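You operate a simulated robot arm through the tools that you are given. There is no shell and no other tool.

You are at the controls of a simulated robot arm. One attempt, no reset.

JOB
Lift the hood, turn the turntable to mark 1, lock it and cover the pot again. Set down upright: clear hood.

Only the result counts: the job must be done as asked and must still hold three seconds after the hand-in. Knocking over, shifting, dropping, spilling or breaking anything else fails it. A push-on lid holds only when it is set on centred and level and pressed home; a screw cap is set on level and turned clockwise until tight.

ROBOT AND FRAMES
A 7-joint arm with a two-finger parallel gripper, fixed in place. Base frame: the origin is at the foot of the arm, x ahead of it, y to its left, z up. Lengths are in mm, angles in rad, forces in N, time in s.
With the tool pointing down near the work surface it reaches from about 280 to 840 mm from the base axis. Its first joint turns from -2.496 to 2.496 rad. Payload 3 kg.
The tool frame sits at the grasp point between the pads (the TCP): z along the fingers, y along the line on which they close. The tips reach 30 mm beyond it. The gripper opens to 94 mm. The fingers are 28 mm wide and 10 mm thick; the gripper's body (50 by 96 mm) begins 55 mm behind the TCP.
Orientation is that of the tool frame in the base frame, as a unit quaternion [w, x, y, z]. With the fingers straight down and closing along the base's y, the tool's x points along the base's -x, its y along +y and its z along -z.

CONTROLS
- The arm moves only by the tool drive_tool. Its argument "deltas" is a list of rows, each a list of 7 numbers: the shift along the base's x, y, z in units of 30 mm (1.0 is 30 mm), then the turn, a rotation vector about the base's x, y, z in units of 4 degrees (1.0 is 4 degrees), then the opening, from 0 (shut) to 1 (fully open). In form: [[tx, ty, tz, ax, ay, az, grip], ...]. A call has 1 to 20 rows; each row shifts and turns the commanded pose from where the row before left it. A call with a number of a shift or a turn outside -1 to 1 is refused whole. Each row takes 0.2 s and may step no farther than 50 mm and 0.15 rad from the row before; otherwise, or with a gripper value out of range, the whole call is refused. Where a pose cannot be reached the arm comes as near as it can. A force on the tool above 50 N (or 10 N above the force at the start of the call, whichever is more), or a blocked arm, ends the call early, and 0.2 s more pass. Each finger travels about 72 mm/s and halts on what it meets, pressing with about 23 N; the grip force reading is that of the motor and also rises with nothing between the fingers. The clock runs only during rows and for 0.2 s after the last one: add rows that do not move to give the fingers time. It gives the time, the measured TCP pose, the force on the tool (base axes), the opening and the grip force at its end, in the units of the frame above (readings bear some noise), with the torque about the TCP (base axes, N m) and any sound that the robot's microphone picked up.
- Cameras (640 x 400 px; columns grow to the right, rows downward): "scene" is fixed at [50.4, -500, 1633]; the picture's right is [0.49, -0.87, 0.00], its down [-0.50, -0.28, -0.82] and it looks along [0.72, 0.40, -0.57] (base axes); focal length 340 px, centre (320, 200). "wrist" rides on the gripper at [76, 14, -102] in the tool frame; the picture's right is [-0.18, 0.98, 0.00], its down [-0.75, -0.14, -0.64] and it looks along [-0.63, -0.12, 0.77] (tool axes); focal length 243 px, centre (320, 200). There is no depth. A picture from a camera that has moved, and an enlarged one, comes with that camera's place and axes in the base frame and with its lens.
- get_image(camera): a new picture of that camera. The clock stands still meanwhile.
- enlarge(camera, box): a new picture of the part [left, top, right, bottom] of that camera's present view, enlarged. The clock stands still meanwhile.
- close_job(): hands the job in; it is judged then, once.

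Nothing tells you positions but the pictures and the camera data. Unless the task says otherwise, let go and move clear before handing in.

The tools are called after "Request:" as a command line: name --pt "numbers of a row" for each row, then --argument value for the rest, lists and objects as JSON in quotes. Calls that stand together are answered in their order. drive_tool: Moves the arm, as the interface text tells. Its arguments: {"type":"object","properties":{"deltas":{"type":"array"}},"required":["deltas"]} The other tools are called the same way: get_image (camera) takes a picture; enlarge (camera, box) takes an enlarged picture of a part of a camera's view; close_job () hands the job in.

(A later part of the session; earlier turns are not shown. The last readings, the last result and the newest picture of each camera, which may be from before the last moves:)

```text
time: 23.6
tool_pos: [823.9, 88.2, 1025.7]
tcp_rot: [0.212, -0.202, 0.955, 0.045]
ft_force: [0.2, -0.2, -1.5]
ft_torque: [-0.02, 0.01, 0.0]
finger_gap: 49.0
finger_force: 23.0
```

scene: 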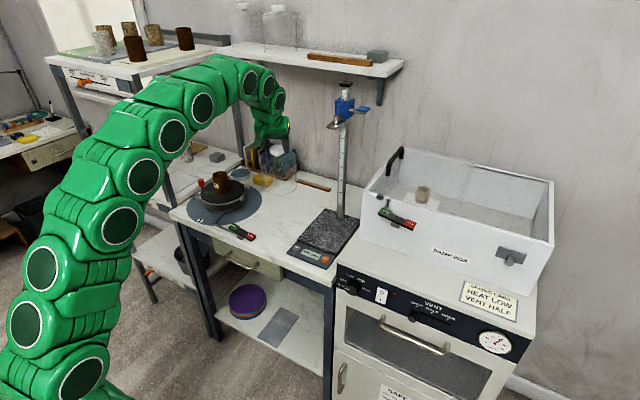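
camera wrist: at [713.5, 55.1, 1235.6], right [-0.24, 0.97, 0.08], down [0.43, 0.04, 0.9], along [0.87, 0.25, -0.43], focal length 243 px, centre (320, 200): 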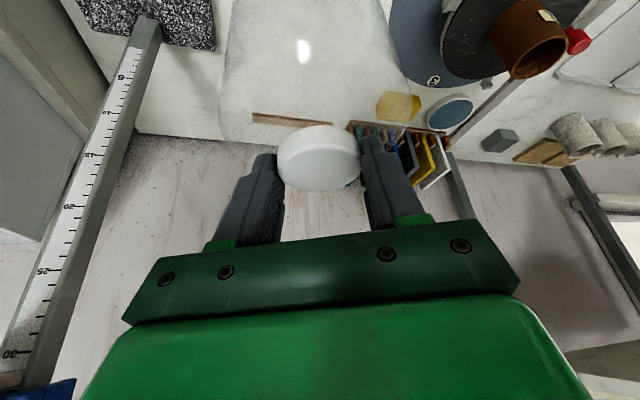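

The hood is still hanging free. I'll keep stepping down in small increments.

Request:
drive_tool --pt "0 0 -0.05 0 0 0 0" --pt "0 0 -0.05 0 0 0 0" --pt "0 0 0 0 0 0 0"

Request:
drive_tool --pt "0 0 -0.05 0 0 0 0" --pt "0 0 0 0 0 0 0"

```text
time: 24.4
tool_pos: [821.5, 88.1, 1023.2]
tcp_rot: [0.212, -0.201, 0.955, 0.045]
ft_force: [0.4, -0.4, -1.7]
ft_torque: [0.02, 0.02, 0.0]
finger_gap: 49.0
finger_force: 23.1
```

```text
time: 25.0
tool_pos: [822.9, 87.4, 1020.5]
tcp_rot: [0.211, -0.201, 0.955, 0.045]
ft_force: [0.3, 0.9, -1.0]
ft_torque: [-0.02, 0.0, -0.01]
finger_gap: 49.1
finger_force: 22.9
```

Request:
drive_tool --pt "0 0 -0.05 0 0 0 0" --pt "0 0 0 0 0 0 0"

Request:
drive_tool --pt "0 0 -0.05 0 0 0 0" --pt "0 0 0 0 0 0 0"

Request:
enlarge --camera "scene" --box '[240, 160, 320, 230]'

```text
time: 25.6
tool_pos: [823.0, 87.6, 1019.3]
tcp_rot: [0.212, -0.202, 0.955, 0.045]
ft_force: [0.4, -0.3, -0.7]
ft_torque: [-0.01, 0.03, -0.01]
finger_gap: 49.0
finger_force: 23.4
```

```text
time: 26.2
tool_pos: [823.4, 86.9, 1017.8]
tcp_rot: [0.211, -0.201, 0.955, 0.045]
ft_force: [0.3, 1.2, -1.5]
ft_torque: [-0.02, 0.06, 0.02]
finger_gap: 49.2
finger_force: 22.8
```

```text
5.71 times, centred on (280, 195) of scene
camera zoom: at [50.4, -500.0, 1633.0], right [0.49, -0.87, 0.0], down [-0.5, -0.28, -0.82], along [0.72, 0.4, -0.57], focal length 1941 px, centre (549, 229)
```

zoom: 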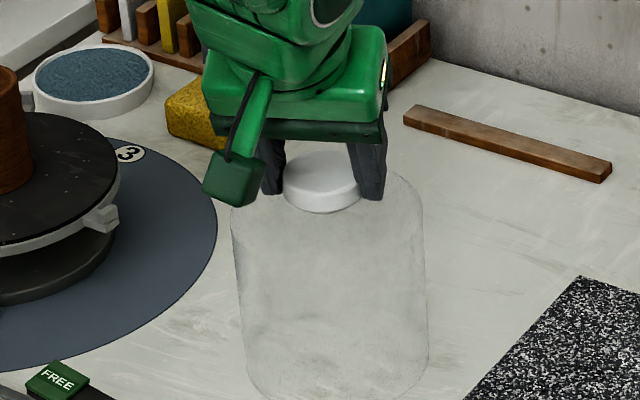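

Request:
drive_tool --pt "0 0 -0.05 0 0 0 0" --pt "0 0 0 0 0 0 0"

Request:
drive_tool --pt "0 0 -0.05 0 0 0 0" --pt "0 0 0 0 0 0 0"

Request:
drive_tool --pt "0 0 -0.05 0 0 0 0" --pt "0 0 0 0 0 0 0"

```text
time: 26.8
tool_pos: [823.1, 87.3, 1016.2]
tcp_rot: [0.212, -0.201, 0.955, 0.045]
ft_force: [1.0, -1.2, -0.9]
ft_torque: [0.0, 0.01, 0.0]
finger_gap: 49.3
finger_force: 22.4
```

```text
time: 27.4
tool_pos: [822.7, 87.8, 1015.6]
tcp_rot: [0.212, -0.201, 0.955, 0.045]
ft_force: [0.1, 0.8, -0.5]
ft_torque: [0.0, 0.02, 0.02]
finger_gap: 49.1
finger_force: 22.8
```

```text
time: 28.0
tool_pos: [822.1, 87.9, 1015.8]
tcp_rot: [0.213, -0.201, 0.955, 0.045]
ft_force: [-3.8, -2.4, 13.7]
ft_torque: [0.03, 0.0, 0.0]
finger_gap: 48.9
finger_force: 22.9
```

Touched down on the bench at TCP z≈1015.5, so the platter is about 57 mm above the bench. I'll ease off 1 mm and open gently.

Request:
drive_tool --pt "0 0 0.04 0 0 0 0" --pt "0 0 0 0 0 0 0.6" --pt "0 0 0 0 0 0 0.8" --pt "0 0 0 0 0 0 1" --pt "0 0 0 0 0 0 1"

Request:
enlarge --camera "scene" --box '[230, 150, 330, 230]'

Request:
get_image --camera "wrist"

```text
time: 29.2
tool_pos: [823.2, 88.8, 1015.2]
tcp_rot: [0.211, -0.202, 0.955, 0.045]
ft_force: [-1.0, -0.3, -0.5]
ft_torque: [0.02, 0.01, 0.01]
finger_gap: 93.9
finger_force: 0.0
```

```text
5.00 times, centred on (280, 190) of scene
camera zoom: at [50.4, -500.0, 1633.0], right [0.49, -0.87, 0.0], down [-0.5, -0.28, -0.82], along [0.72, 0.4, -0.57], focal length 1698 px, centre (520, 250)
```

zoom: 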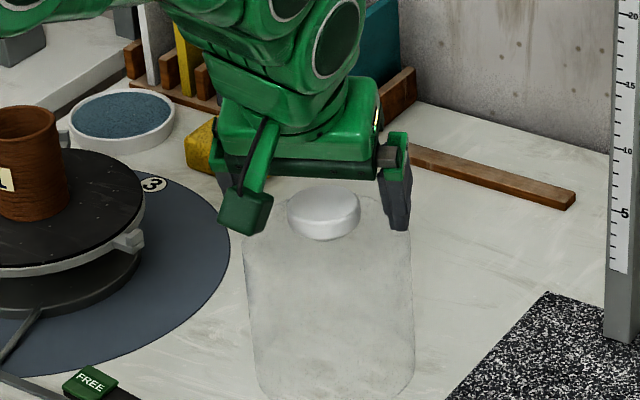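

```text
taken
camera wrist: at [714.1, 54.9, 1076.0], right [-0.24, 0.97, 0.08], down [0.43, 0.04, 0.9], along [0.87, 0.25, -0.43], focal length 243 px, centre (320, 200)
```

wrist: 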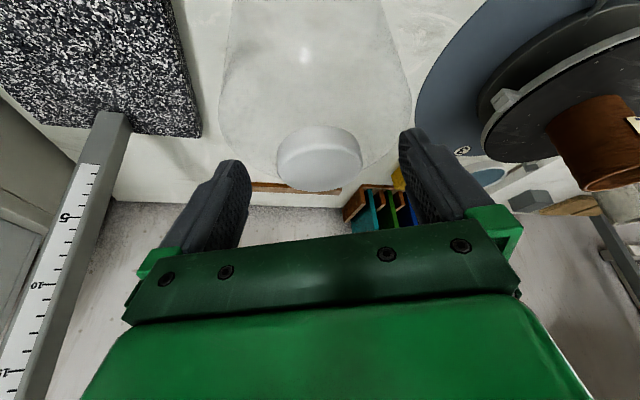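

The hood stands on the bench, released. I'll rise clear, move toward the lever and bring the tool back to vertical.

Request:
drive_tool --pt "0 0 0.5 0 0 0 1" --pt "0 0 0.8 0 0 0 1" --pt "0 0 0.8 0 0 0 1" --pt "0 0 0.8 0 0 0 1" --pt "0 0 0.8 0 0 0 1" --pt "-0.8 0.78 0 0 0 0 1" --pt "-0.8 0.78 0 0 0 0 1" --pt "-0.8 0.78 0 0 0 0 1" --pt "-0.8 0.78 0 0 0 0 1" --pt "-0.9 0.78 0 -0.361 0.8166 0 1" --pt "0 0 0 -0.361 0.8166 0 1" --pt "0 0 0 -0.361 0.8166 0 1" --pt "0 0 0 -0.361 0.8166 0 1" --pt "0 0 0 -0.361 0.8166 0 1" --pt "0 0 0 -0.361 0.8166 0 1" --pt "0 0 0 -0.361 0.8166 0 1" --pt "0 0 0 0 0 0 1"

Request:
get_image --camera "scene"

Request:
get_image --camera "wrist"

```text
time: 32.8
tool_pos: [699.3, 204.3, 1124.9]
tcp_rot: [-0.001, -0.206, 0.979, 0.0]
ft_force: [0.3, 0.7, 0.0]
ft_torque: [0.0, 0.01, 0.0]
finger_gap: 94.1
finger_force: 0.1
```

```text
taken
```

scene: 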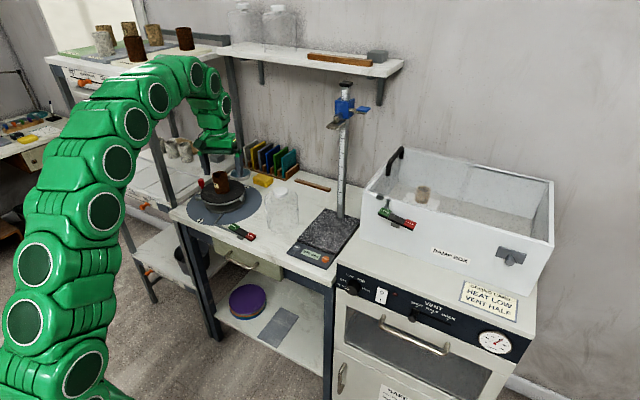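

```text
taken
camera wrist: at [624.1, 186.4, 1228.5], right [-0.23, 0.97, 0.0], down [0.75, 0.17, 0.64], along [0.62, 0.15, -0.77], focal length 243 px, centre (320, 200)
```

wrist: 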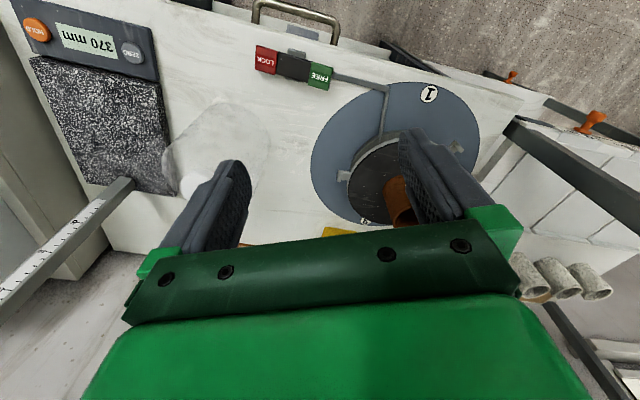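

The hood stands upright on the bench between the mat and the scale. I'll close the fingers for pressing and take a close look at the lever.

Request:
drive_tool --pt "0 0 0 0 0 0 0" --pt "0 0 0 0 0 0 0" --pt "0 0 0 0 0 0 0" --pt "0 0 0 0 0 0 0"

Request:
enlarge --camera "wrist" --box '[240, 30, 360, 110]'

Request:
enlarge --camera "scene" --box '[205, 210, 269, 250]'

Request:
enlarge --camera "scene" --box '[180, 160, 310, 250]'

```text
time: 33.8
tool_pos: [699.5, 204.1, 1125.7]
tcp_rot: [0.001, -0.207, 0.978, 0.0]
ft_force: [0.3, 0.1, -0.1]
ft_torque: [0.0, 0.0, -0.03]
finger_gap: 0.0
finger_force: 23.2
```

```text
5.00 times, centred on (300, 70) of wrist
camera zoom: at [624.2, 186.5, 1228.7], right [-0.23, 0.97, 0.0], down [0.75, 0.17, 0.64], along [0.63, 0.15, -0.77], focal length 1213 px, centre (420, 850)
```

zoom: 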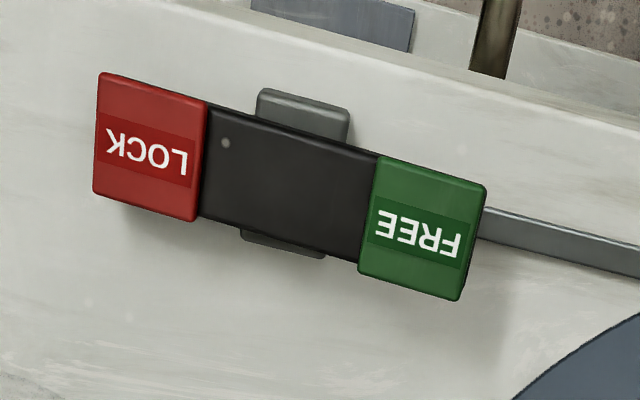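

```text
10.00 times, centred on (237, 230) of scene
camera zoom: at [50.4, -500.0, 1633.0], right [0.49, -0.87, 0.0], down [-0.5, -0.28, -0.82], along [0.72, 0.4, -0.57], focal length 3396 px, centre (1150, -100)
```

zoom: 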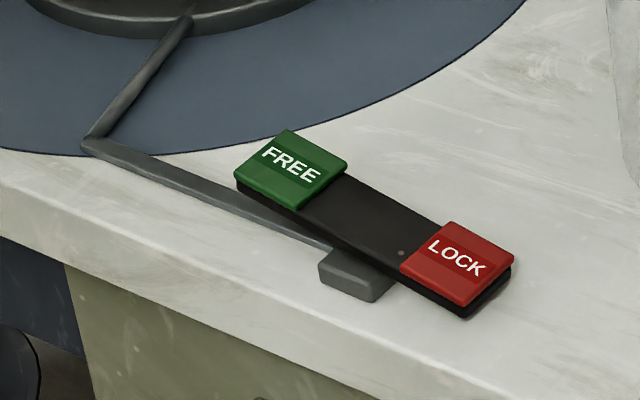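

```text
4.44 times, centred on (245, 205) of scene
camera zoom: at [50.4, -500.0, 1633.0], right [0.49, -0.87, 0.0], down [-0.5, -0.28, -0.82], along [0.72, 0.4, -0.57], focal length 1510 px, centre (653, 178)
```

zoom: 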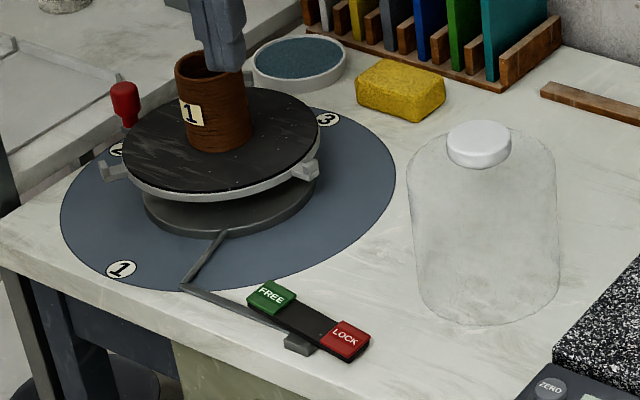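

FREE pad is at (700, 205, 886) and LOCK at (700, 133, 874). LOCK is down, so I read this as locked. I'll press FREE down first.

Request:
drive_tool --pt "0 0.03 -0.9 0 0 0 0" --pt "0 0 -0.9 0 0 0 0" --pt "0 0 -0.9 0 0 0 0" --pt "0 0 -0.9 0 0 0 0" --pt "0 0 -0.9 0 0 0 0" --pt "0 0 -0.9 0 0 0 0" --pt "0 0 -0.8 0 0 0 0" --pt "0 0 0 0 0 0 0"

Request:
get_image --camera "wrist"

Request:
enlarge --camera "scene" --box '[180, 160, 310, 250]'

```text
time: 35.6
tool_pos: [700.6, 203.9, 940.1]
tcp_rot: [0.0, -0.206, 0.979, 0.0]
ft_force: [0.0, 0.1, 0.0]
ft_torque: [0.06, -0.02, -0.01]
finger_gap: 0.0
finger_force: 23.5
```

```text
taken
camera wrist: at [624.8, 187.4, 1042.6], right [-0.23, 0.97, 0.0], down [0.75, 0.17, 0.64], along [0.63, 0.15, -0.77], focal length 243 px, centre (320, 200)
```

wrist: 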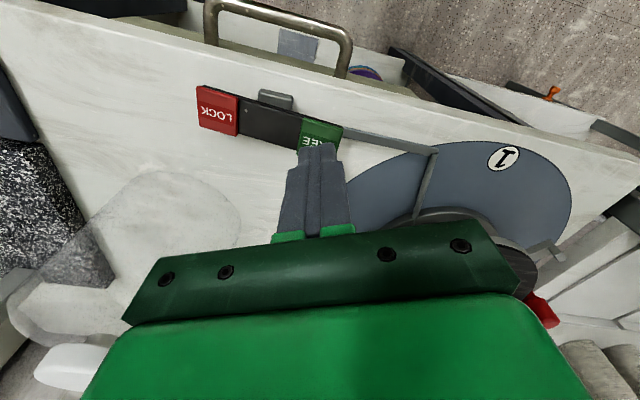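

```text
4.44 times, centred on (245, 205) of scene
camera zoom: at [50.4, -500.0, 1633.0], right [0.49, -0.87, 0.0], down [-0.5, -0.28, -0.82], along [0.72, 0.4, -0.57], focal length 1510 px, centre (653, 178)
```

zoom: 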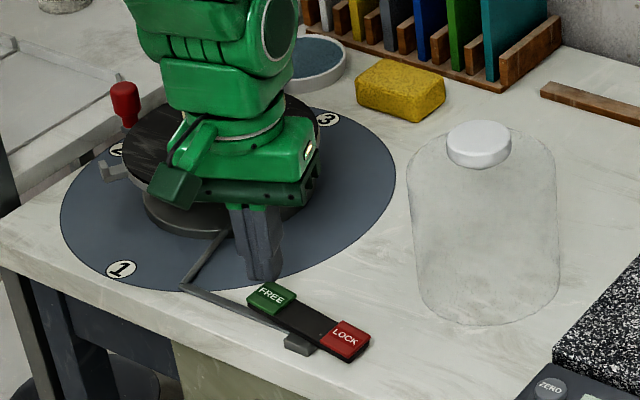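

The fingertip is above the FREE pad. I'll press down in small steps.

Request:
drive_tool --pt "0 0 -0.3 0 0 0 0" --pt "0 0 -0.3 0 0 0 0" --pt "0 0 -0.1 0 0 0 0" --pt "0 0 -0.1 0 0 0 0" --pt "0 0 -0.1 0 0 0 0" --pt "0 0 0 0 0 0 0"

```text
time: 37.0
tool_pos: [699.6, 205.2, 913.0]
tcp_rot: [0.0, -0.206, 0.979, 0.0]
ft_force: [-0.3, 0.4, -0.1]
ft_torque: [0.01, -0.01, 0.01]
finger_gap: 0.2
finger_force: 23.4
```

Request:
drive_tool --pt "0 0 -0.1 0 0 0 0" --pt "0 0 -0.1 0 0 0 0" --pt "0 0 0 0 0 0 0"

Request:
drive_tool --pt "0 0 -0.1 0 0 0 0" --pt "0 0 0 0 0 0 0"

Request:
enlarge --camera "scene" --box '[205, 210, 269, 250]'

```text
time: 37.6
tool_pos: [700.4, 205.9, 909.7]
tcp_rot: [0.002, -0.207, 0.978, 0.0]
ft_force: [-7.7, -3.3, 16.7]
ft_torque: [-0.3, 0.38, -0.08]
finger_gap: 0.0
finger_force: 23.0
stopped in row 3: the force on the tool passed its limit at 56 N (the readings are from after the stop); the commanded pose is now the measured one
```

```text
time: 38.1
tool_pos: [699.5, 205.3, 911.5]
tcp_rot: [0.002, -0.207, 0.978, 0.001]
ft_force: [-11.1, -4.2, 19.0]
ft_torque: [-0.35, 0.53, -0.12]
finger_gap: 0.0
finger_force: 23.3
stopped in row 2: the force on the tool passed its limit at 58 N (the readings are from after the stop); the commanded pose is now the measured one
```

```text
10.00 times, centred on (237, 230) of scene
camera zoom: at [50.4, -500.0, 1633.0], right [0.49, -0.87, 0.0], down [-0.5, -0.28, -0.82], along [0.72, 0.4, -0.57], focal length 3396 px, centre (1150, -100)
```

zoom: 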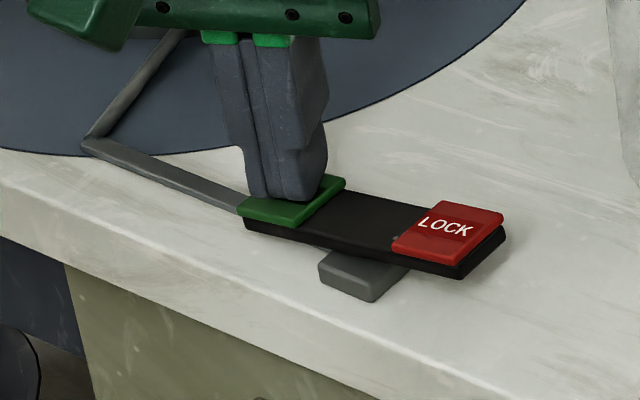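

The rocker has tipped: FREE is down and LOCK has come up. I'll raise the hand and confirm that it stays.

Request:
drive_tool --pt "0 0 0.3 0 0 0 0" --pt "0 0 0.8 0 0 0 0" --pt "0 0 0.8 0 0 0 0" --pt "0 0 0.8 0 0 0 0" --pt "0 0 0 0 0 0 0"

Request:
enlarge --camera "scene" --box '[205, 210, 269, 250]'

Request:
get_image --camera "wrist"

```text
time: 39.3
tool_pos: [700.9, 205.2, 992.1]
tcp_rot: [0.002, -0.206, 0.978, 0.0]
ft_force: [-0.4, -0.2, -0.7]
ft_torque: [-0.01, 0.02, -0.03]
finger_gap: 0.1
finger_force: 23.5
```

```text
10.00 times, centred on (237, 230) of scene
camera zoom: at [50.4, -500.0, 1633.0], right [0.49, -0.87, 0.0], down [-0.5, -0.28, -0.82], along [0.72, 0.4, -0.57], focal length 3396 px, centre (1150, -100)
```

zoom: 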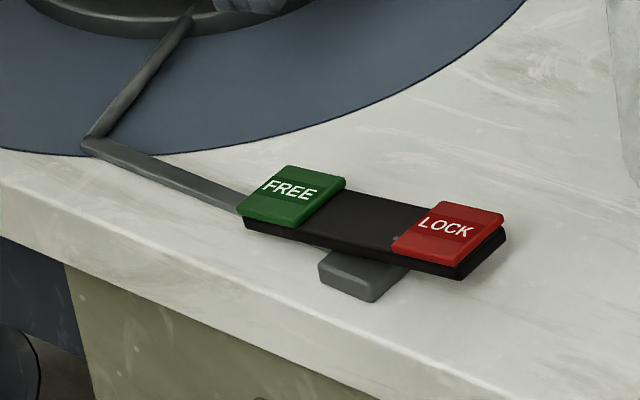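

```text
taken
camera wrist: at [624.0, 186.9, 1093.3], right [-0.23, 0.97, 0.0], down [0.74, 0.17, 0.65], along [0.63, 0.15, -0.76], focal length 243 px, centre (320, 200)
```

wrist: 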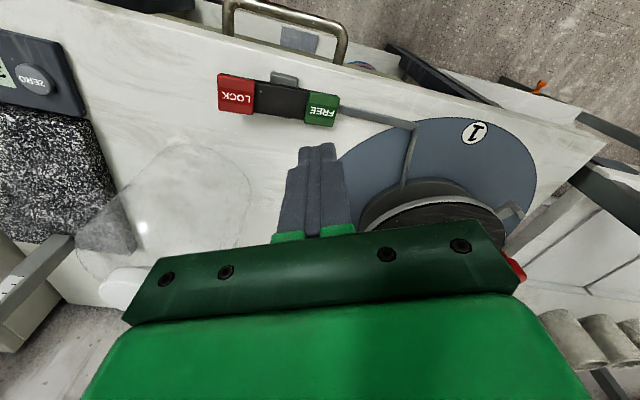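

The lock now rests in FREE. Next I'll push the lug at about 150° counter-clockwise with closed fingers so that the red knob travels from mark 2 to mark 1. I'm moving above the gap between that lug and the knob with a 20° outward tilt.

Request:
drive_tool --pt "0 0 0.85 0 0 0 0" --pt "0 0 0.85 0 0 0 0" --pt "0 0 0.85 0 0 0 0" --pt "0.205 0.973 0 0.337 -0.762 0 0" --pt "0.205 0.973 0 0.337 -0.762 0 0" --pt "0.205 0.973 0 0.337 -0.762 0 0" --pt "0.205 0.973 0 0.337 -0.762 0 0" --pt "0.205 0.973 0 0.337 -0.762 0 0" --pt "0.205 0.973 0 0.337 -0.762 0 0" --pt "0.205 0.973 0 0 0 0 0" --pt "0.205 0.973 0 0 0 0 0" --pt "0 0 0 0 0 0 0"

Request:
get_image --camera "wrist"

Request:
get_image --camera "scene"

Request:
enlarge --camera "scene" --box '[150, 120, 280, 230]'

```text
time: 41.9
tool_pos: [750.3, 439.5, 1066.5]
tcp_rot: [0.173, -0.204, 0.963, 0.037]
ft_force: [0.6, 0.6, 0.0]
ft_torque: [0.0, -0.02, 0.0]
finger_gap: 0.2
finger_force: 23.3
```

```text
taken
camera wrist: at [646.4, 409.1, 1136.6], right [-0.24, 0.97, 0.06], down [0.5, 0.07, 0.86], along [0.83, 0.24, -0.5], focal length 243 px, centre (320, 200)
```

wrist: 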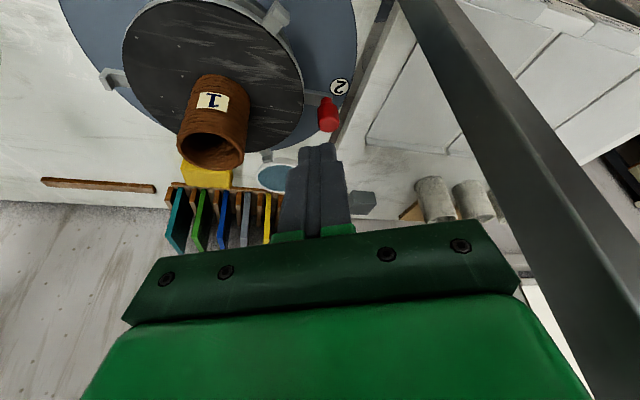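

```text
taken
```

scene: 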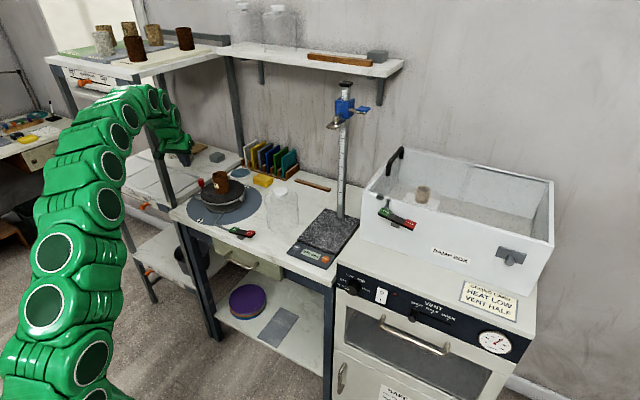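

```text
3.64 times, centred on (215, 175) of scene
camera zoom: at [50.4, -500.0, 1633.0], right [0.49, -0.87, 0.0], down [-0.5, -0.28, -0.82], along [0.72, 0.4, -0.57], focal length 1235 px, centre (702, 291)
```

zoom: 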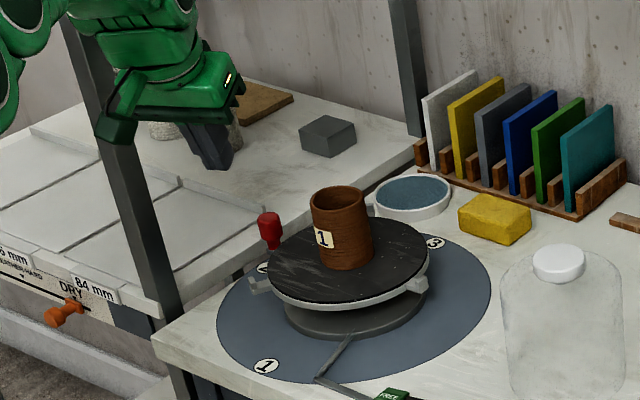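

The gripper has about 25 mm to the rack post, which is acceptable as long as I don't move further +y. I'll descend partway beside the lug and check.

Request:
drive_tool --pt "0 0 -0.6 0 0 0 0" --pt "0 0 -0.6 0 0 0 0" --pt "0 0 -0.6 0 0 0 0" --pt "0 0 -0.6 0 0 0 0" --pt "0 0 -0.6 0 0 0 0" --pt "0 0 0 0 0 0 0"

Request:
get_image --camera "wrist"

Request:
enlarge --camera "scene" --box '[170, 140, 250, 220]'

```text
time: 43.3
tool_pos: [749.6, 439.6, 976.9]
tcp_rot: [0.172, -0.203, 0.963, 0.036]
ft_force: [0.2, 1.2, -0.3]
ft_torque: [0.01, -0.02, 0.02]
finger_gap: 0.1
finger_force: 23.2
```

```text
taken
camera wrist: at [645.7, 408.7, 1047.4], right [-0.24, 0.97, 0.06], down [0.5, 0.07, 0.86], along [0.83, 0.24, -0.5], focal length 243 px, centre (320, 200)
```

wrist: 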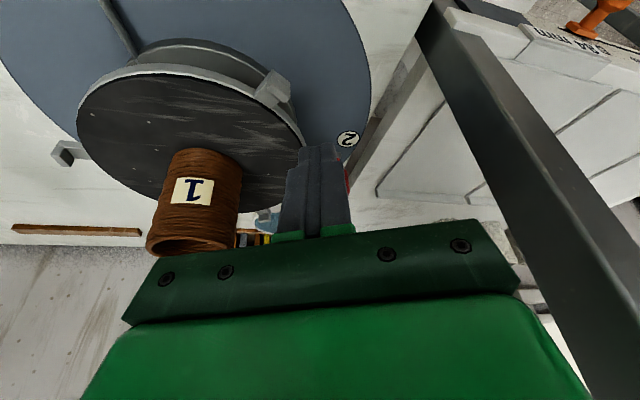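

```text
5.00 times, centred on (210, 180) of scene
camera zoom: at [50.4, -500.0, 1633.0], right [0.49, -0.87, 0.0], down [-0.5, -0.28, -0.82], along [0.72, 0.4, -0.57], focal length 1698 px, centre (870, 300)
```

zoom: 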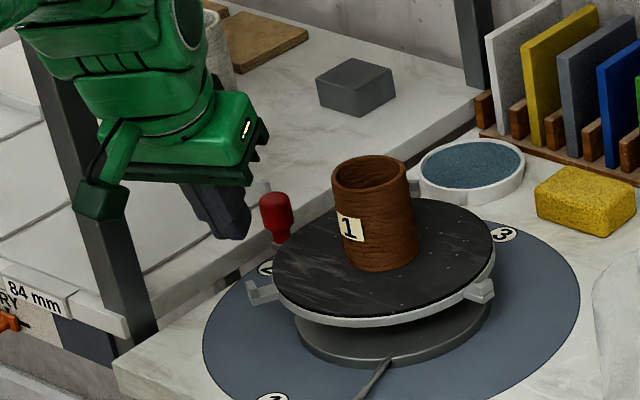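

The lug tab is at about (732, 414) and the finger at (753, 441) will land beside it. I'll descend the last 50 mm.

Request:
drive_tool --pt "0 0 -0.4 0 0 0 0" --pt "0 0 -0.4 0 0 0 0" --pt "0 0 -0.4 0 0 0 0" --pt "0 0 -0.4 0 0 0 0" --pt "0 0 0 0 0 0 0"

Request:
get_image --camera "wrist"

Request:
enlarge --camera "scene" --box '[170, 140, 250, 220]'

```text
time: 44.5
tool_pos: [748.6, 438.7, 928.9]
tcp_rot: [0.171, -0.203, 0.963, 0.036]
ft_force: [0.1, 0.2, -0.3]
ft_torque: [-0.01, 0.02, 0.0]
finger_gap: 0.1
finger_force: 23.0
```

```text
taken
camera wrist: at [645.1, 408.9, 998.7], right [-0.24, 0.97, 0.06], down [0.5, 0.07, 0.86], along [0.83, 0.24, -0.5], focal length 243 px, centre (320, 200)
```

wrist: 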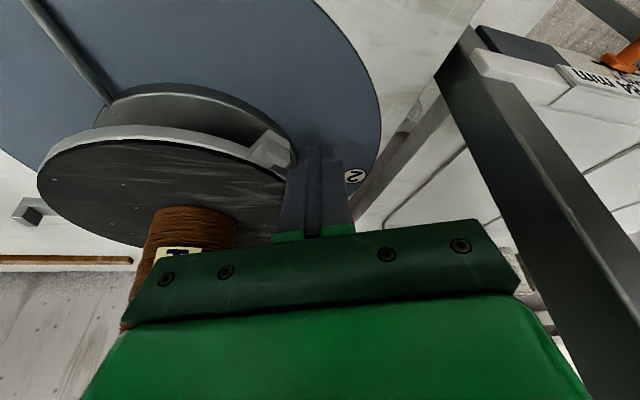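

```text
5.00 times, centred on (210, 180) of scene
camera zoom: at [50.4, -500.0, 1633.0], right [0.49, -0.87, 0.0], down [-0.5, -0.28, -0.82], along [0.72, 0.4, -0.57], focal length 1698 px, centre (870, 300)
```

zoom: 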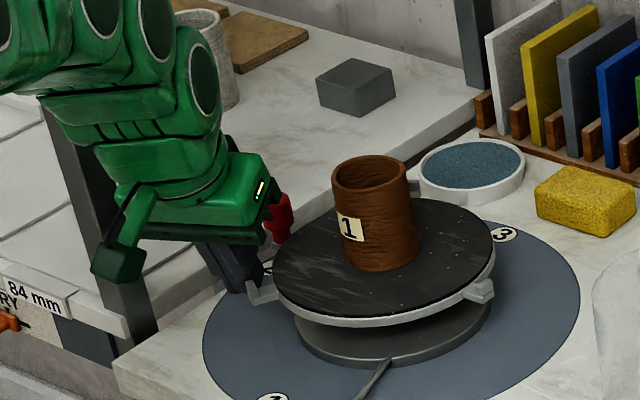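

The finger is beside the lug. I'll begin the arc around the turntable centre in small steps, then check that the platter moves.

Request:
drive_tool --pt "-0.12 -0.173 0 0 0 0 0" --pt "-0.157 -0.18 0 0 0 0 0" --pt "-0.147 -0.19 0 0 0 0 0" --pt "-0.13 -0.203 0 0 0 0 0" --pt "-0.117 -0.207 0 0 0 0 0" --pt "0 0 0 0 0 0 0"

Request:
get_image --camera "wrist"

Request:
enlarge --camera "scene" --box '[170, 140, 270, 220]'

```text
time: 45.9
tool_pos: [729.3, 411.4, 928.7]
tcp_rot: [0.172, -0.203, 0.963, 0.037]
ft_force: [-1.1, 0.6, 0.9]
ft_torque: [0.0, -0.02, -0.02]
finger_gap: 0.0
finger_force: 22.5
```

```text
taken
camera wrist: at [625.0, 380.5, 998.9], right [-0.24, 0.97, 0.06], down [0.5, 0.07, 0.86], along [0.83, 0.24, -0.5], focal length 243 px, centre (320, 200)
```

wrist: 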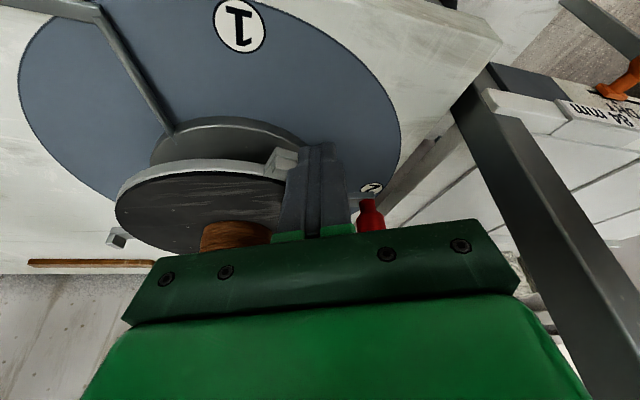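

```text
5.00 times, centred on (220, 180) of scene
camera zoom: at [50.4, -500.0, 1633.0], right [0.49, -0.87, 0.0], down [-0.5, -0.28, -0.82], along [0.72, 0.4, -0.57], focal length 1698 px, centre (820, 300)
```

zoom: 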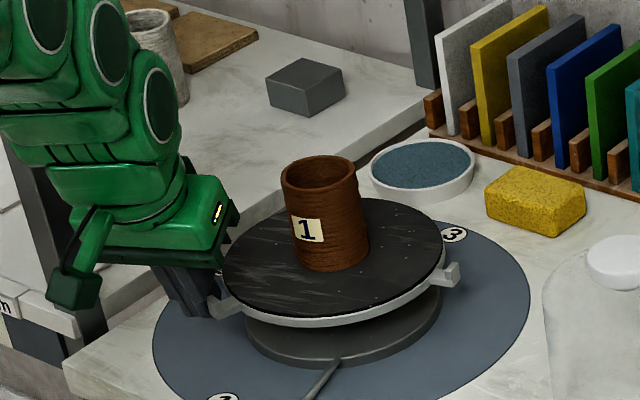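

The platter turns freely, with about 13° of rotation so far. I'll continue the arc.

Request:
drive_tool --pt "-0.1 -0.22 0 0 0 0 0" --pt "-0.087 -0.223 0 0 0 0 0" --pt "-0.07 -0.227 0 0 0 0 0" --pt "-0.053 -0.233 0 0 0 0 0" --pt "-0.037 -0.237 0 0 0 0 0" --pt "-0.023 -0.24 0 0 0 0 0" --pt "0 0 0 0 0 0 0"

Request:
get_image --camera "wrist"

Request:
enlarge --camera "scene" --box '[170, 140, 270, 220]'

```text
time: 47.5
tool_pos: [717.0, 369.4, 929.8]
tcp_rot: [0.172, -0.203, 0.963, 0.037]
ft_force: [-0.7, 0.6, -1.1]
ft_torque: [-0.03, 0.02, 0.0]
finger_gap: 0.0
finger_force: 22.9
```

```text
taken
camera wrist: at [613.9, 338.7, 998.9], right [-0.24, 0.97, 0.06], down [0.5, 0.07, 0.86], along [0.83, 0.24, -0.5], focal length 243 px, centre (320, 200)
```

wrist: 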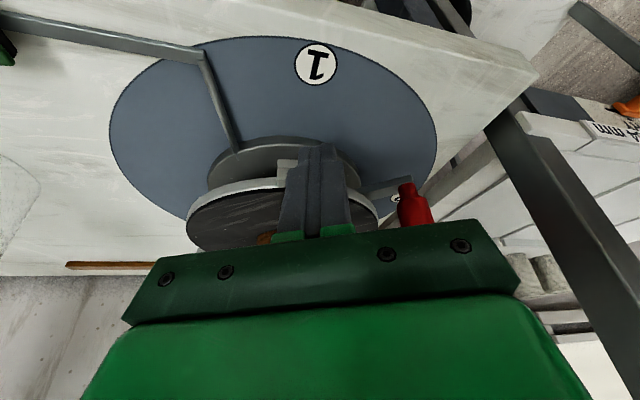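

```text
5.00 times, centred on (220, 180) of scene
camera zoom: at [50.4, -500.0, 1633.0], right [0.49, -0.87, 0.0], down [-0.5, -0.28, -0.82], along [0.72, 0.4, -0.57], focal length 1698 px, centre (820, 300)
```

zoom: 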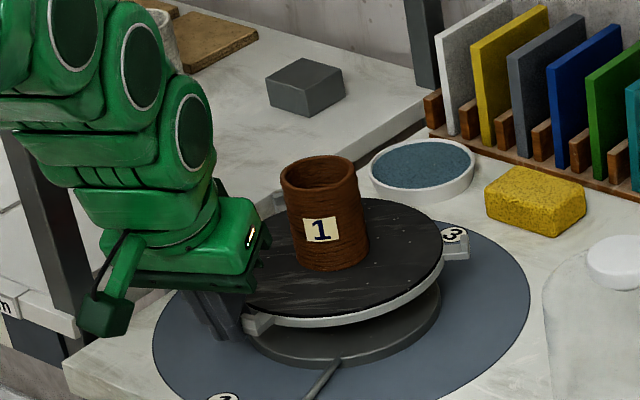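

Working well. I'll continue the arc down to about 213°.

Request:
drive_tool --pt "-0.003 -0.24 0 0 0 0 0" --pt "0.013 -0.24 0 0 0 0 0" --pt "0.03 -0.237 0 0 0 0 0" --pt "0.043 -0.237 0 0 0 0 0" --pt "0.063 -0.23 0 0 0 0 0" --pt "0.077 -0.227 0 0 0 0 0" --pt "0.097 -0.22 0 0 0 0 0" --pt "0.107 -0.213 0 0 0 0 0" --pt "0.123 -0.207 0 0 0 0 0" --pt "0 0 0 0 0 0 0"

Request:
get_image --camera "wrist"

Request:
enlarge --camera "scene" --box '[170, 140, 270, 220]'

```text
time: 49.7
tool_pos: [734.1, 307.7, 928.7]
tcp_rot: [0.173, -0.203, 0.963, 0.036]
ft_force: [0.2, -0.4, -0.8]
ft_torque: [-0.01, 0.01, 0.02]
finger_gap: 0.0
finger_force: 23.5
```

```text
taken
camera wrist: at [630.9, 277.1, 999.2], right [-0.24, 0.97, 0.06], down [0.5, 0.07, 0.86], along [0.83, 0.24, -0.5], focal length 243 px, centre (320, 200)
```

wrist: 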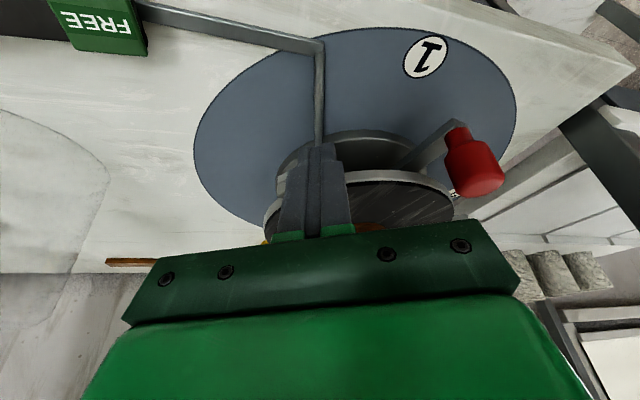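

```text
5.00 times, centred on (220, 180) of scene
camera zoom: at [50.4, -500.0, 1633.0], right [0.49, -0.87, 0.0], down [-0.5, -0.28, -0.82], along [0.72, 0.4, -0.57], focal length 1698 px, centre (820, 300)
```

zoom: 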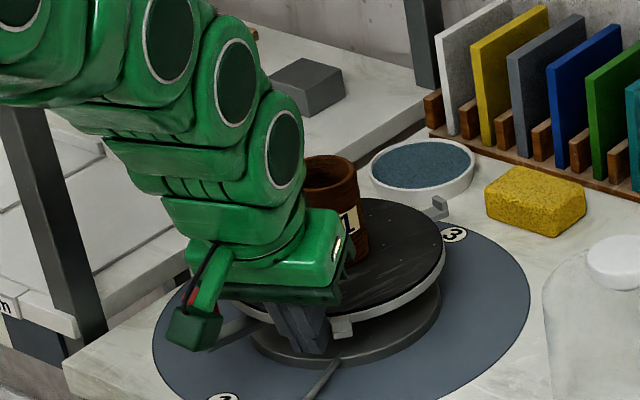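

The knob is now at about 165°, with about 15° left to mark 1. I'll go on by 10° and then measure carefully.

Request:
drive_tool --pt "0.137 -0.197 0 0 0 0 0" --pt "0.153 -0.187 0 0 0 0 0" --pt "0.083 -0.09 0 0 0 0 0" --pt "0 0 0 0 0 0 0"

Request:
get_image --camera "wrist"

Request:
enlarge --camera "wrist" --box '[380, 20, 560, 200]'

```text
time: 50.7
tool_pos: [744.4, 293.9, 928.8]
tcp_rot: [0.172, -0.202, 0.964, 0.035]
ft_force: [-1.0, -1.3, -2.6]
ft_torque: [-0.07, 0.09, -0.01]
finger_gap: 0.0
finger_force: 23.3
```

```text
taken
camera wrist: at [641.8, 262.9, 999.1], right [-0.24, 0.97, 0.06], down [0.5, 0.07, 0.86], along [0.83, 0.24, -0.5], focal length 243 px, centre (320, 200)
```

wrist: 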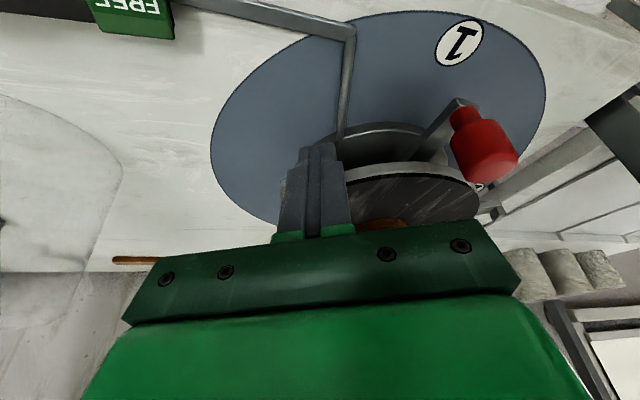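

```text
2.22 times, centred on (470, 110) of wrist
camera zoom: at [641.8, 262.9, 999.1], right [-0.24, 0.97, 0.06], down [0.5, 0.07, 0.86], along [0.83, 0.24, -0.5], focal length 539 px, centre (-13, 400)
```

zoom: 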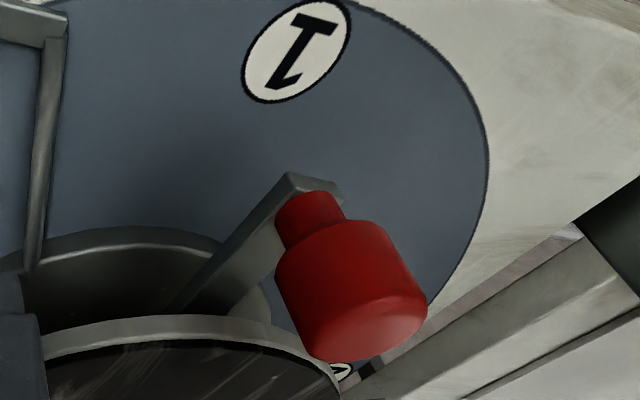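

The knob is near 176° by this view, but height uncertainty makes it doubtful. I'll back off the lug, rise, and look with the camera exactly in the plane y=365 through mark 1 and the centre so there is no parallax.

Request:
drive_tool --pt "-0.1 0.1 0 0 0 0 0" --pt "0 0 0.5 0 0 0 0" --pt "0 0 0.9 0 0 0 0" --pt "0 0 0.9 0 0 0 0" --pt "0 0 0.9 0 0 0 0" --pt "0 0 0.9 0 0 0 0" --pt "0 0 0.9 0 0 0 0" --pt "0 0 0.7 0 0 0 1" --pt "-0.3 0.38 0 -0.337 0.762 0 1" --pt "-0.3 0.38 0 -0.337 0.762 0 1" --pt "-0.3 0.38 0 -0.337 0.762 0 1" --pt "-0.3 0.38 0 -0.337 0.762 0 1" --pt "-0.27 0.38 0 -0.337 0.762 0 1" --pt "0 0.37 0 -0.337 0.762 0 1" --pt "0 0 0 0 0 -0.84 1" --pt "0 0 0 0 0 -0.84 1" --pt "0 0 0 0 0 -0.84 1" --pt "0 0 0 0 0 -0.84 1" --pt "0 0 0 0 0 0 1"

Request:
get_image --camera "wrist"

Request:
enlarge --camera "wrist" --box '[220, 0, 420, 240]'

Request:
enlarge --camera "scene" --box '[170, 140, 310, 250]'

```text
time: 54.7
tool_pos: [698.7, 364.6, 1100.7]
tcp_rot: [0.003, -0.09, 0.996, 0.0]
ft_force: [-1.6, 0.7, 0.3]
ft_torque: [0.02, -0.02, 0.03]
finger_gap: 93.9
finger_force: 0.0
```

```text
taken
camera wrist: at [620.6, 365.1, 1202.7], right [0.01, 1.0, 0.0], down [0.76, 0.0, 0.65], along [0.65, 0.0, -0.76], focal length 243 px, centre (320, 200)
```

wrist: 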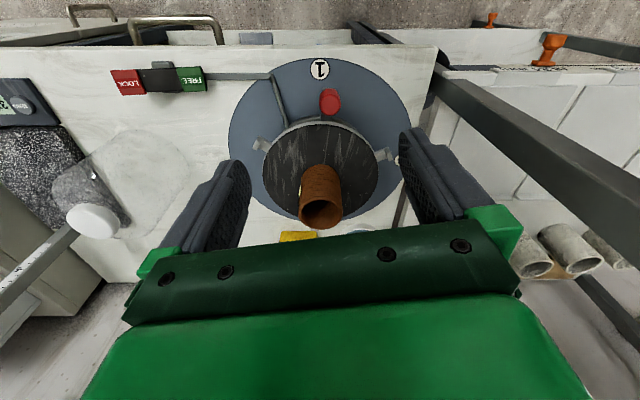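

```text
1.67 times, centred on (320, 120) of wrist
camera zoom: at [620.6, 365.1, 1202.7], right [0.01, 1.0, 0.0], down [0.76, 0.0, 0.65], along [0.65, 0.0, -0.76], focal length 404 px, centre (320, 333)
```

zoom: 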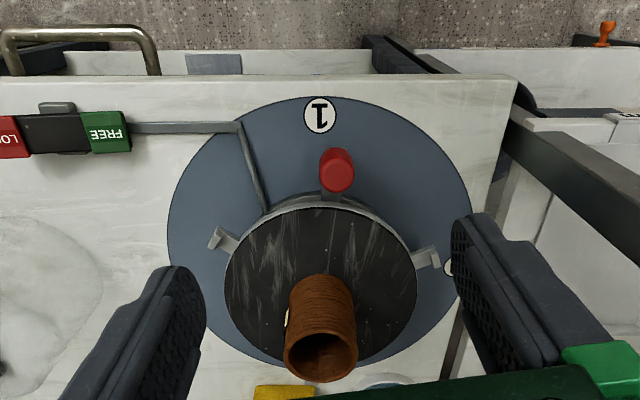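

```text
3.64 times, centred on (240, 195) of scene
camera zoom: at [50.4, -500.0, 1633.0], right [0.49, -0.87, 0.0], down [-0.5, -0.28, -0.82], along [0.72, 0.4, -0.57], focal length 1235 px, centre (611, 218)
```

zoom: 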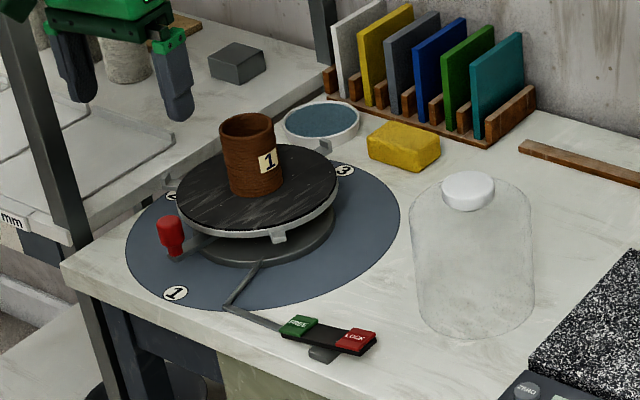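

In this parallax-free view mark 1 and the centre are in line at the image middle, and the knob is about 11 mm to the left side of the line. I'll zoom in to measure this precisely.

Request:
enlarge --camera "wrist" --box '[280, 50, 380, 130]'

Request:
enlarge --camera "wrist" --box '[220, 40, 420, 230]'

```text
5.00 times, centred on (330, 90) of wrist
camera zoom: at [620.6, 365.1, 1202.7], right [0.01, 1.0, 0.0], down [0.76, 0.0, 0.65], along [0.65, 0.0, -0.76], focal length 1213 px, centre (270, 750)
```

zoom: 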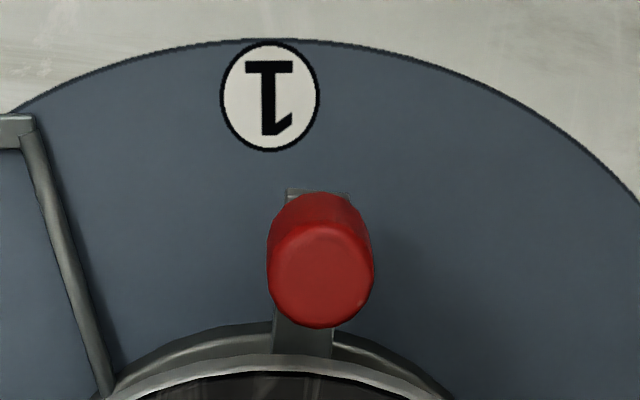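

```text
2.11 times, centred on (320, 135) of wrist
camera zoom: at [620.6, 365.1, 1202.7], right [0.01, 1.0, 0.0], down [0.76, 0.0, 0.65], along [0.65, 0.0, -0.76], focal length 511 px, centre (320, 337)
```

zoom: 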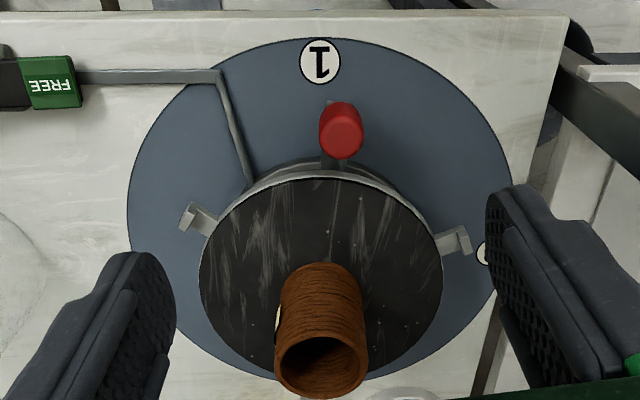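

The knob is at about 174.5°, so it needs about 5.4° more. I'll do the fine adjustment by closing the gripper around the red knob with the TCP centred on the y=365 line, which pulls the knob exactly onto the mark. First I move above it.

Request:
drive_tool --pt "0.443 0.013 -0.6 0 0 0 1" --pt "0 0 -0.9 0 0 0 1" --pt "0 0 -0.9 0 0 0 1" --pt "0 0 -0.9 0 0 0 1" --pt "0 0 -0.9 0 0 0 1" --pt "0 0 0 0 0 0 1"

Request:
get_image --camera "wrist"

Request:
enlarge --camera "scene" --box '[160, 150, 260, 230]'

```text
time: 56.1
tool_pos: [712.0, 365.4, 974.8]
tcp_rot: [0.002, -0.09, 0.996, 0.0]
ft_force: [-0.4, 0.1, 0.1]
ft_torque: [-0.01, 0.01, 0.01]
finger_gap: 94.1
finger_force: 0.0
```

```text
taken
camera wrist: at [634.1, 365.1, 1076.8], right [0.0, 1.0, 0.0], down [0.76, 0.0, 0.65], along [0.65, 0.0, -0.76], focal length 243 px, centre (320, 200)
```

wrist: 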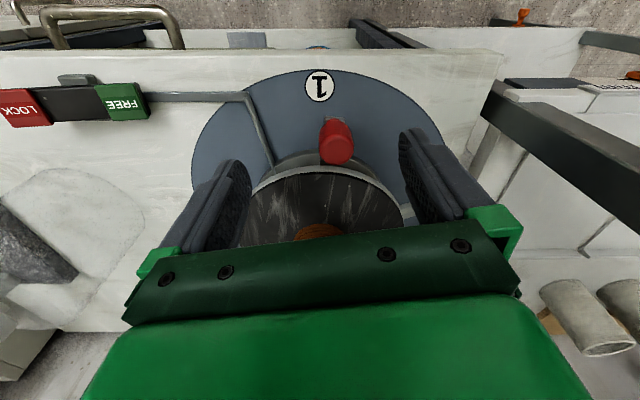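

```text
5.00 times, centred on (210, 190) of scene
camera zoom: at [50.4, -500.0, 1633.0], right [0.49, -0.87, 0.0], down [-0.5, -0.28, -0.82], along [0.72, 0.4, -0.57], focal length 1698 px, centre (870, 250)
```

zoom: 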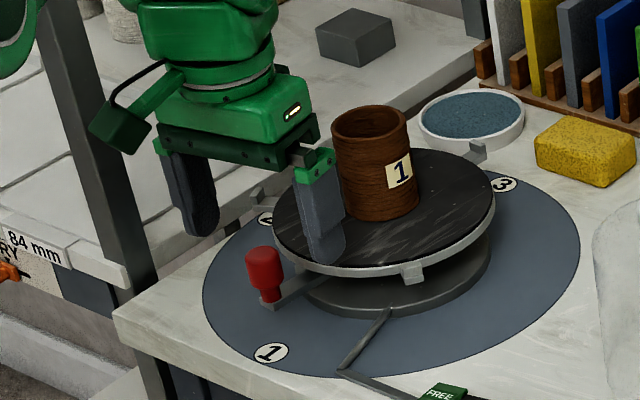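

Both fingers straddle the knob with good clearance. I'll lower and close gently on it.

Request:
drive_tool --pt "0 0 -0.4 0 0 0 1" --pt "0 0 -0.4 0 0 0 1" --pt "0 0 -0.3 0 0 0 1" --pt "0 0 0 0 0 0 1"

Request:
enlarge --camera "scene" --box '[160, 150, 260, 230]'

Request:
get_image --camera "wrist"

```text
time: 57.1
tool_pos: [711.2, 364.9, 941.7]
tcp_rot: [0.002, -0.089, 0.996, -0.001]
ft_force: [0.0, 0.3, -0.2]
ft_torque: [0.03, 0.01, -0.02]
finger_gap: 93.9
finger_force: 0.1
```

```text
5.00 times, centred on (210, 190) of scene
camera zoom: at [50.4, -500.0, 1633.0], right [0.49, -0.87, 0.0], down [-0.5, -0.28, -0.82], along [0.72, 0.4, -0.57], focal length 1698 px, centre (870, 250)
```

zoom: 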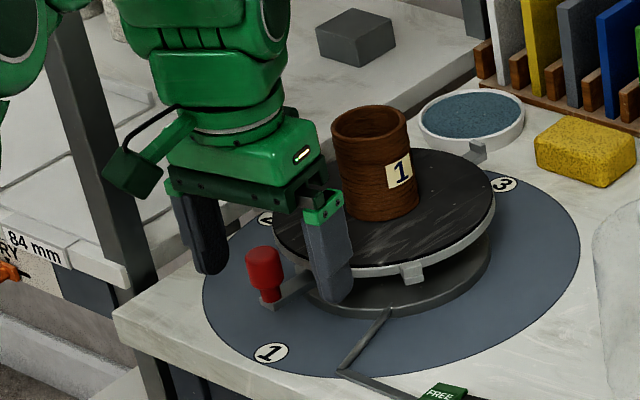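

```text
taken
camera wrist: at [633.8, 365.1, 1043.5], right [0.0, 1.0, 0.0], down [0.76, 0.0, 0.64], along [0.64, 0.0, -0.76], focal length 243 px, centre (320, 200)
```

wrist: 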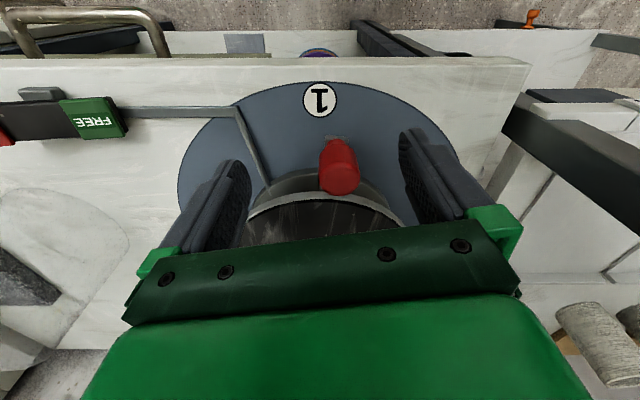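

Now closing on the knob in stages.

Request:
drive_tool --pt "0 0 0 0 0 0 0.7" --pt "0 0 0 0 0 0 0.5" --pt "0 0 0 0 0 0 0.4" --pt "0 0 0 0 0 0 0.3" --pt "0 0 0 0 0 0 0.2" --pt "0 0 0 0 0 0 0.2" --pt "0 0 0 0 0 0 0.2"

Request:
get_image --camera "wrist"

Request:
enlarge --camera "scene" --box '[160, 150, 260, 230]'

```text
time: 58.7
tool_pos: [712.0, 365.4, 941.1]
tcp_rot: [0.002, -0.091, 0.996, 0.0]
ft_force: [-1.3, -0.2, 0.8]
ft_torque: [-0.11, 0.08, -0.03]
finger_gap: 23.2
finger_force: 45.1
```

```text
taken
camera wrist: at [633.8, 365.2, 1043.7], right [0.0, 1.0, 0.0], down [0.76, 0.0, 0.65], along [0.65, 0.0, -0.76], focal length 243 px, centre (320, 200)
```

wrist: 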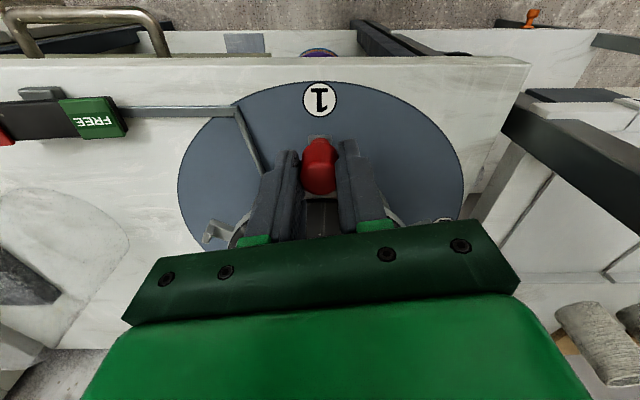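

```text
5.00 times, centred on (210, 190) of scene
camera zoom: at [50.4, -500.0, 1633.0], right [0.49, -0.87, 0.0], down [-0.5, -0.28, -0.82], along [0.72, 0.4, -0.57], focal length 1698 px, centre (870, 250)
```

zoom: 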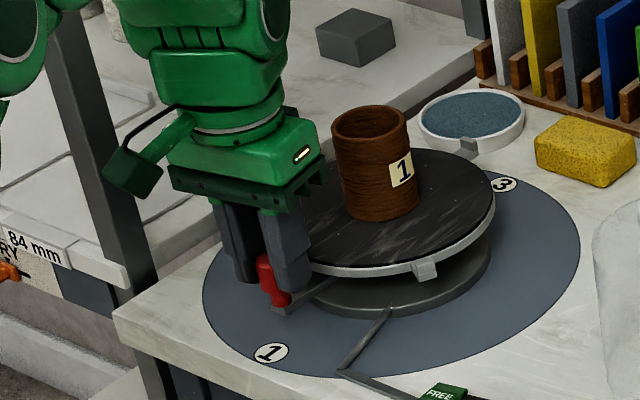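

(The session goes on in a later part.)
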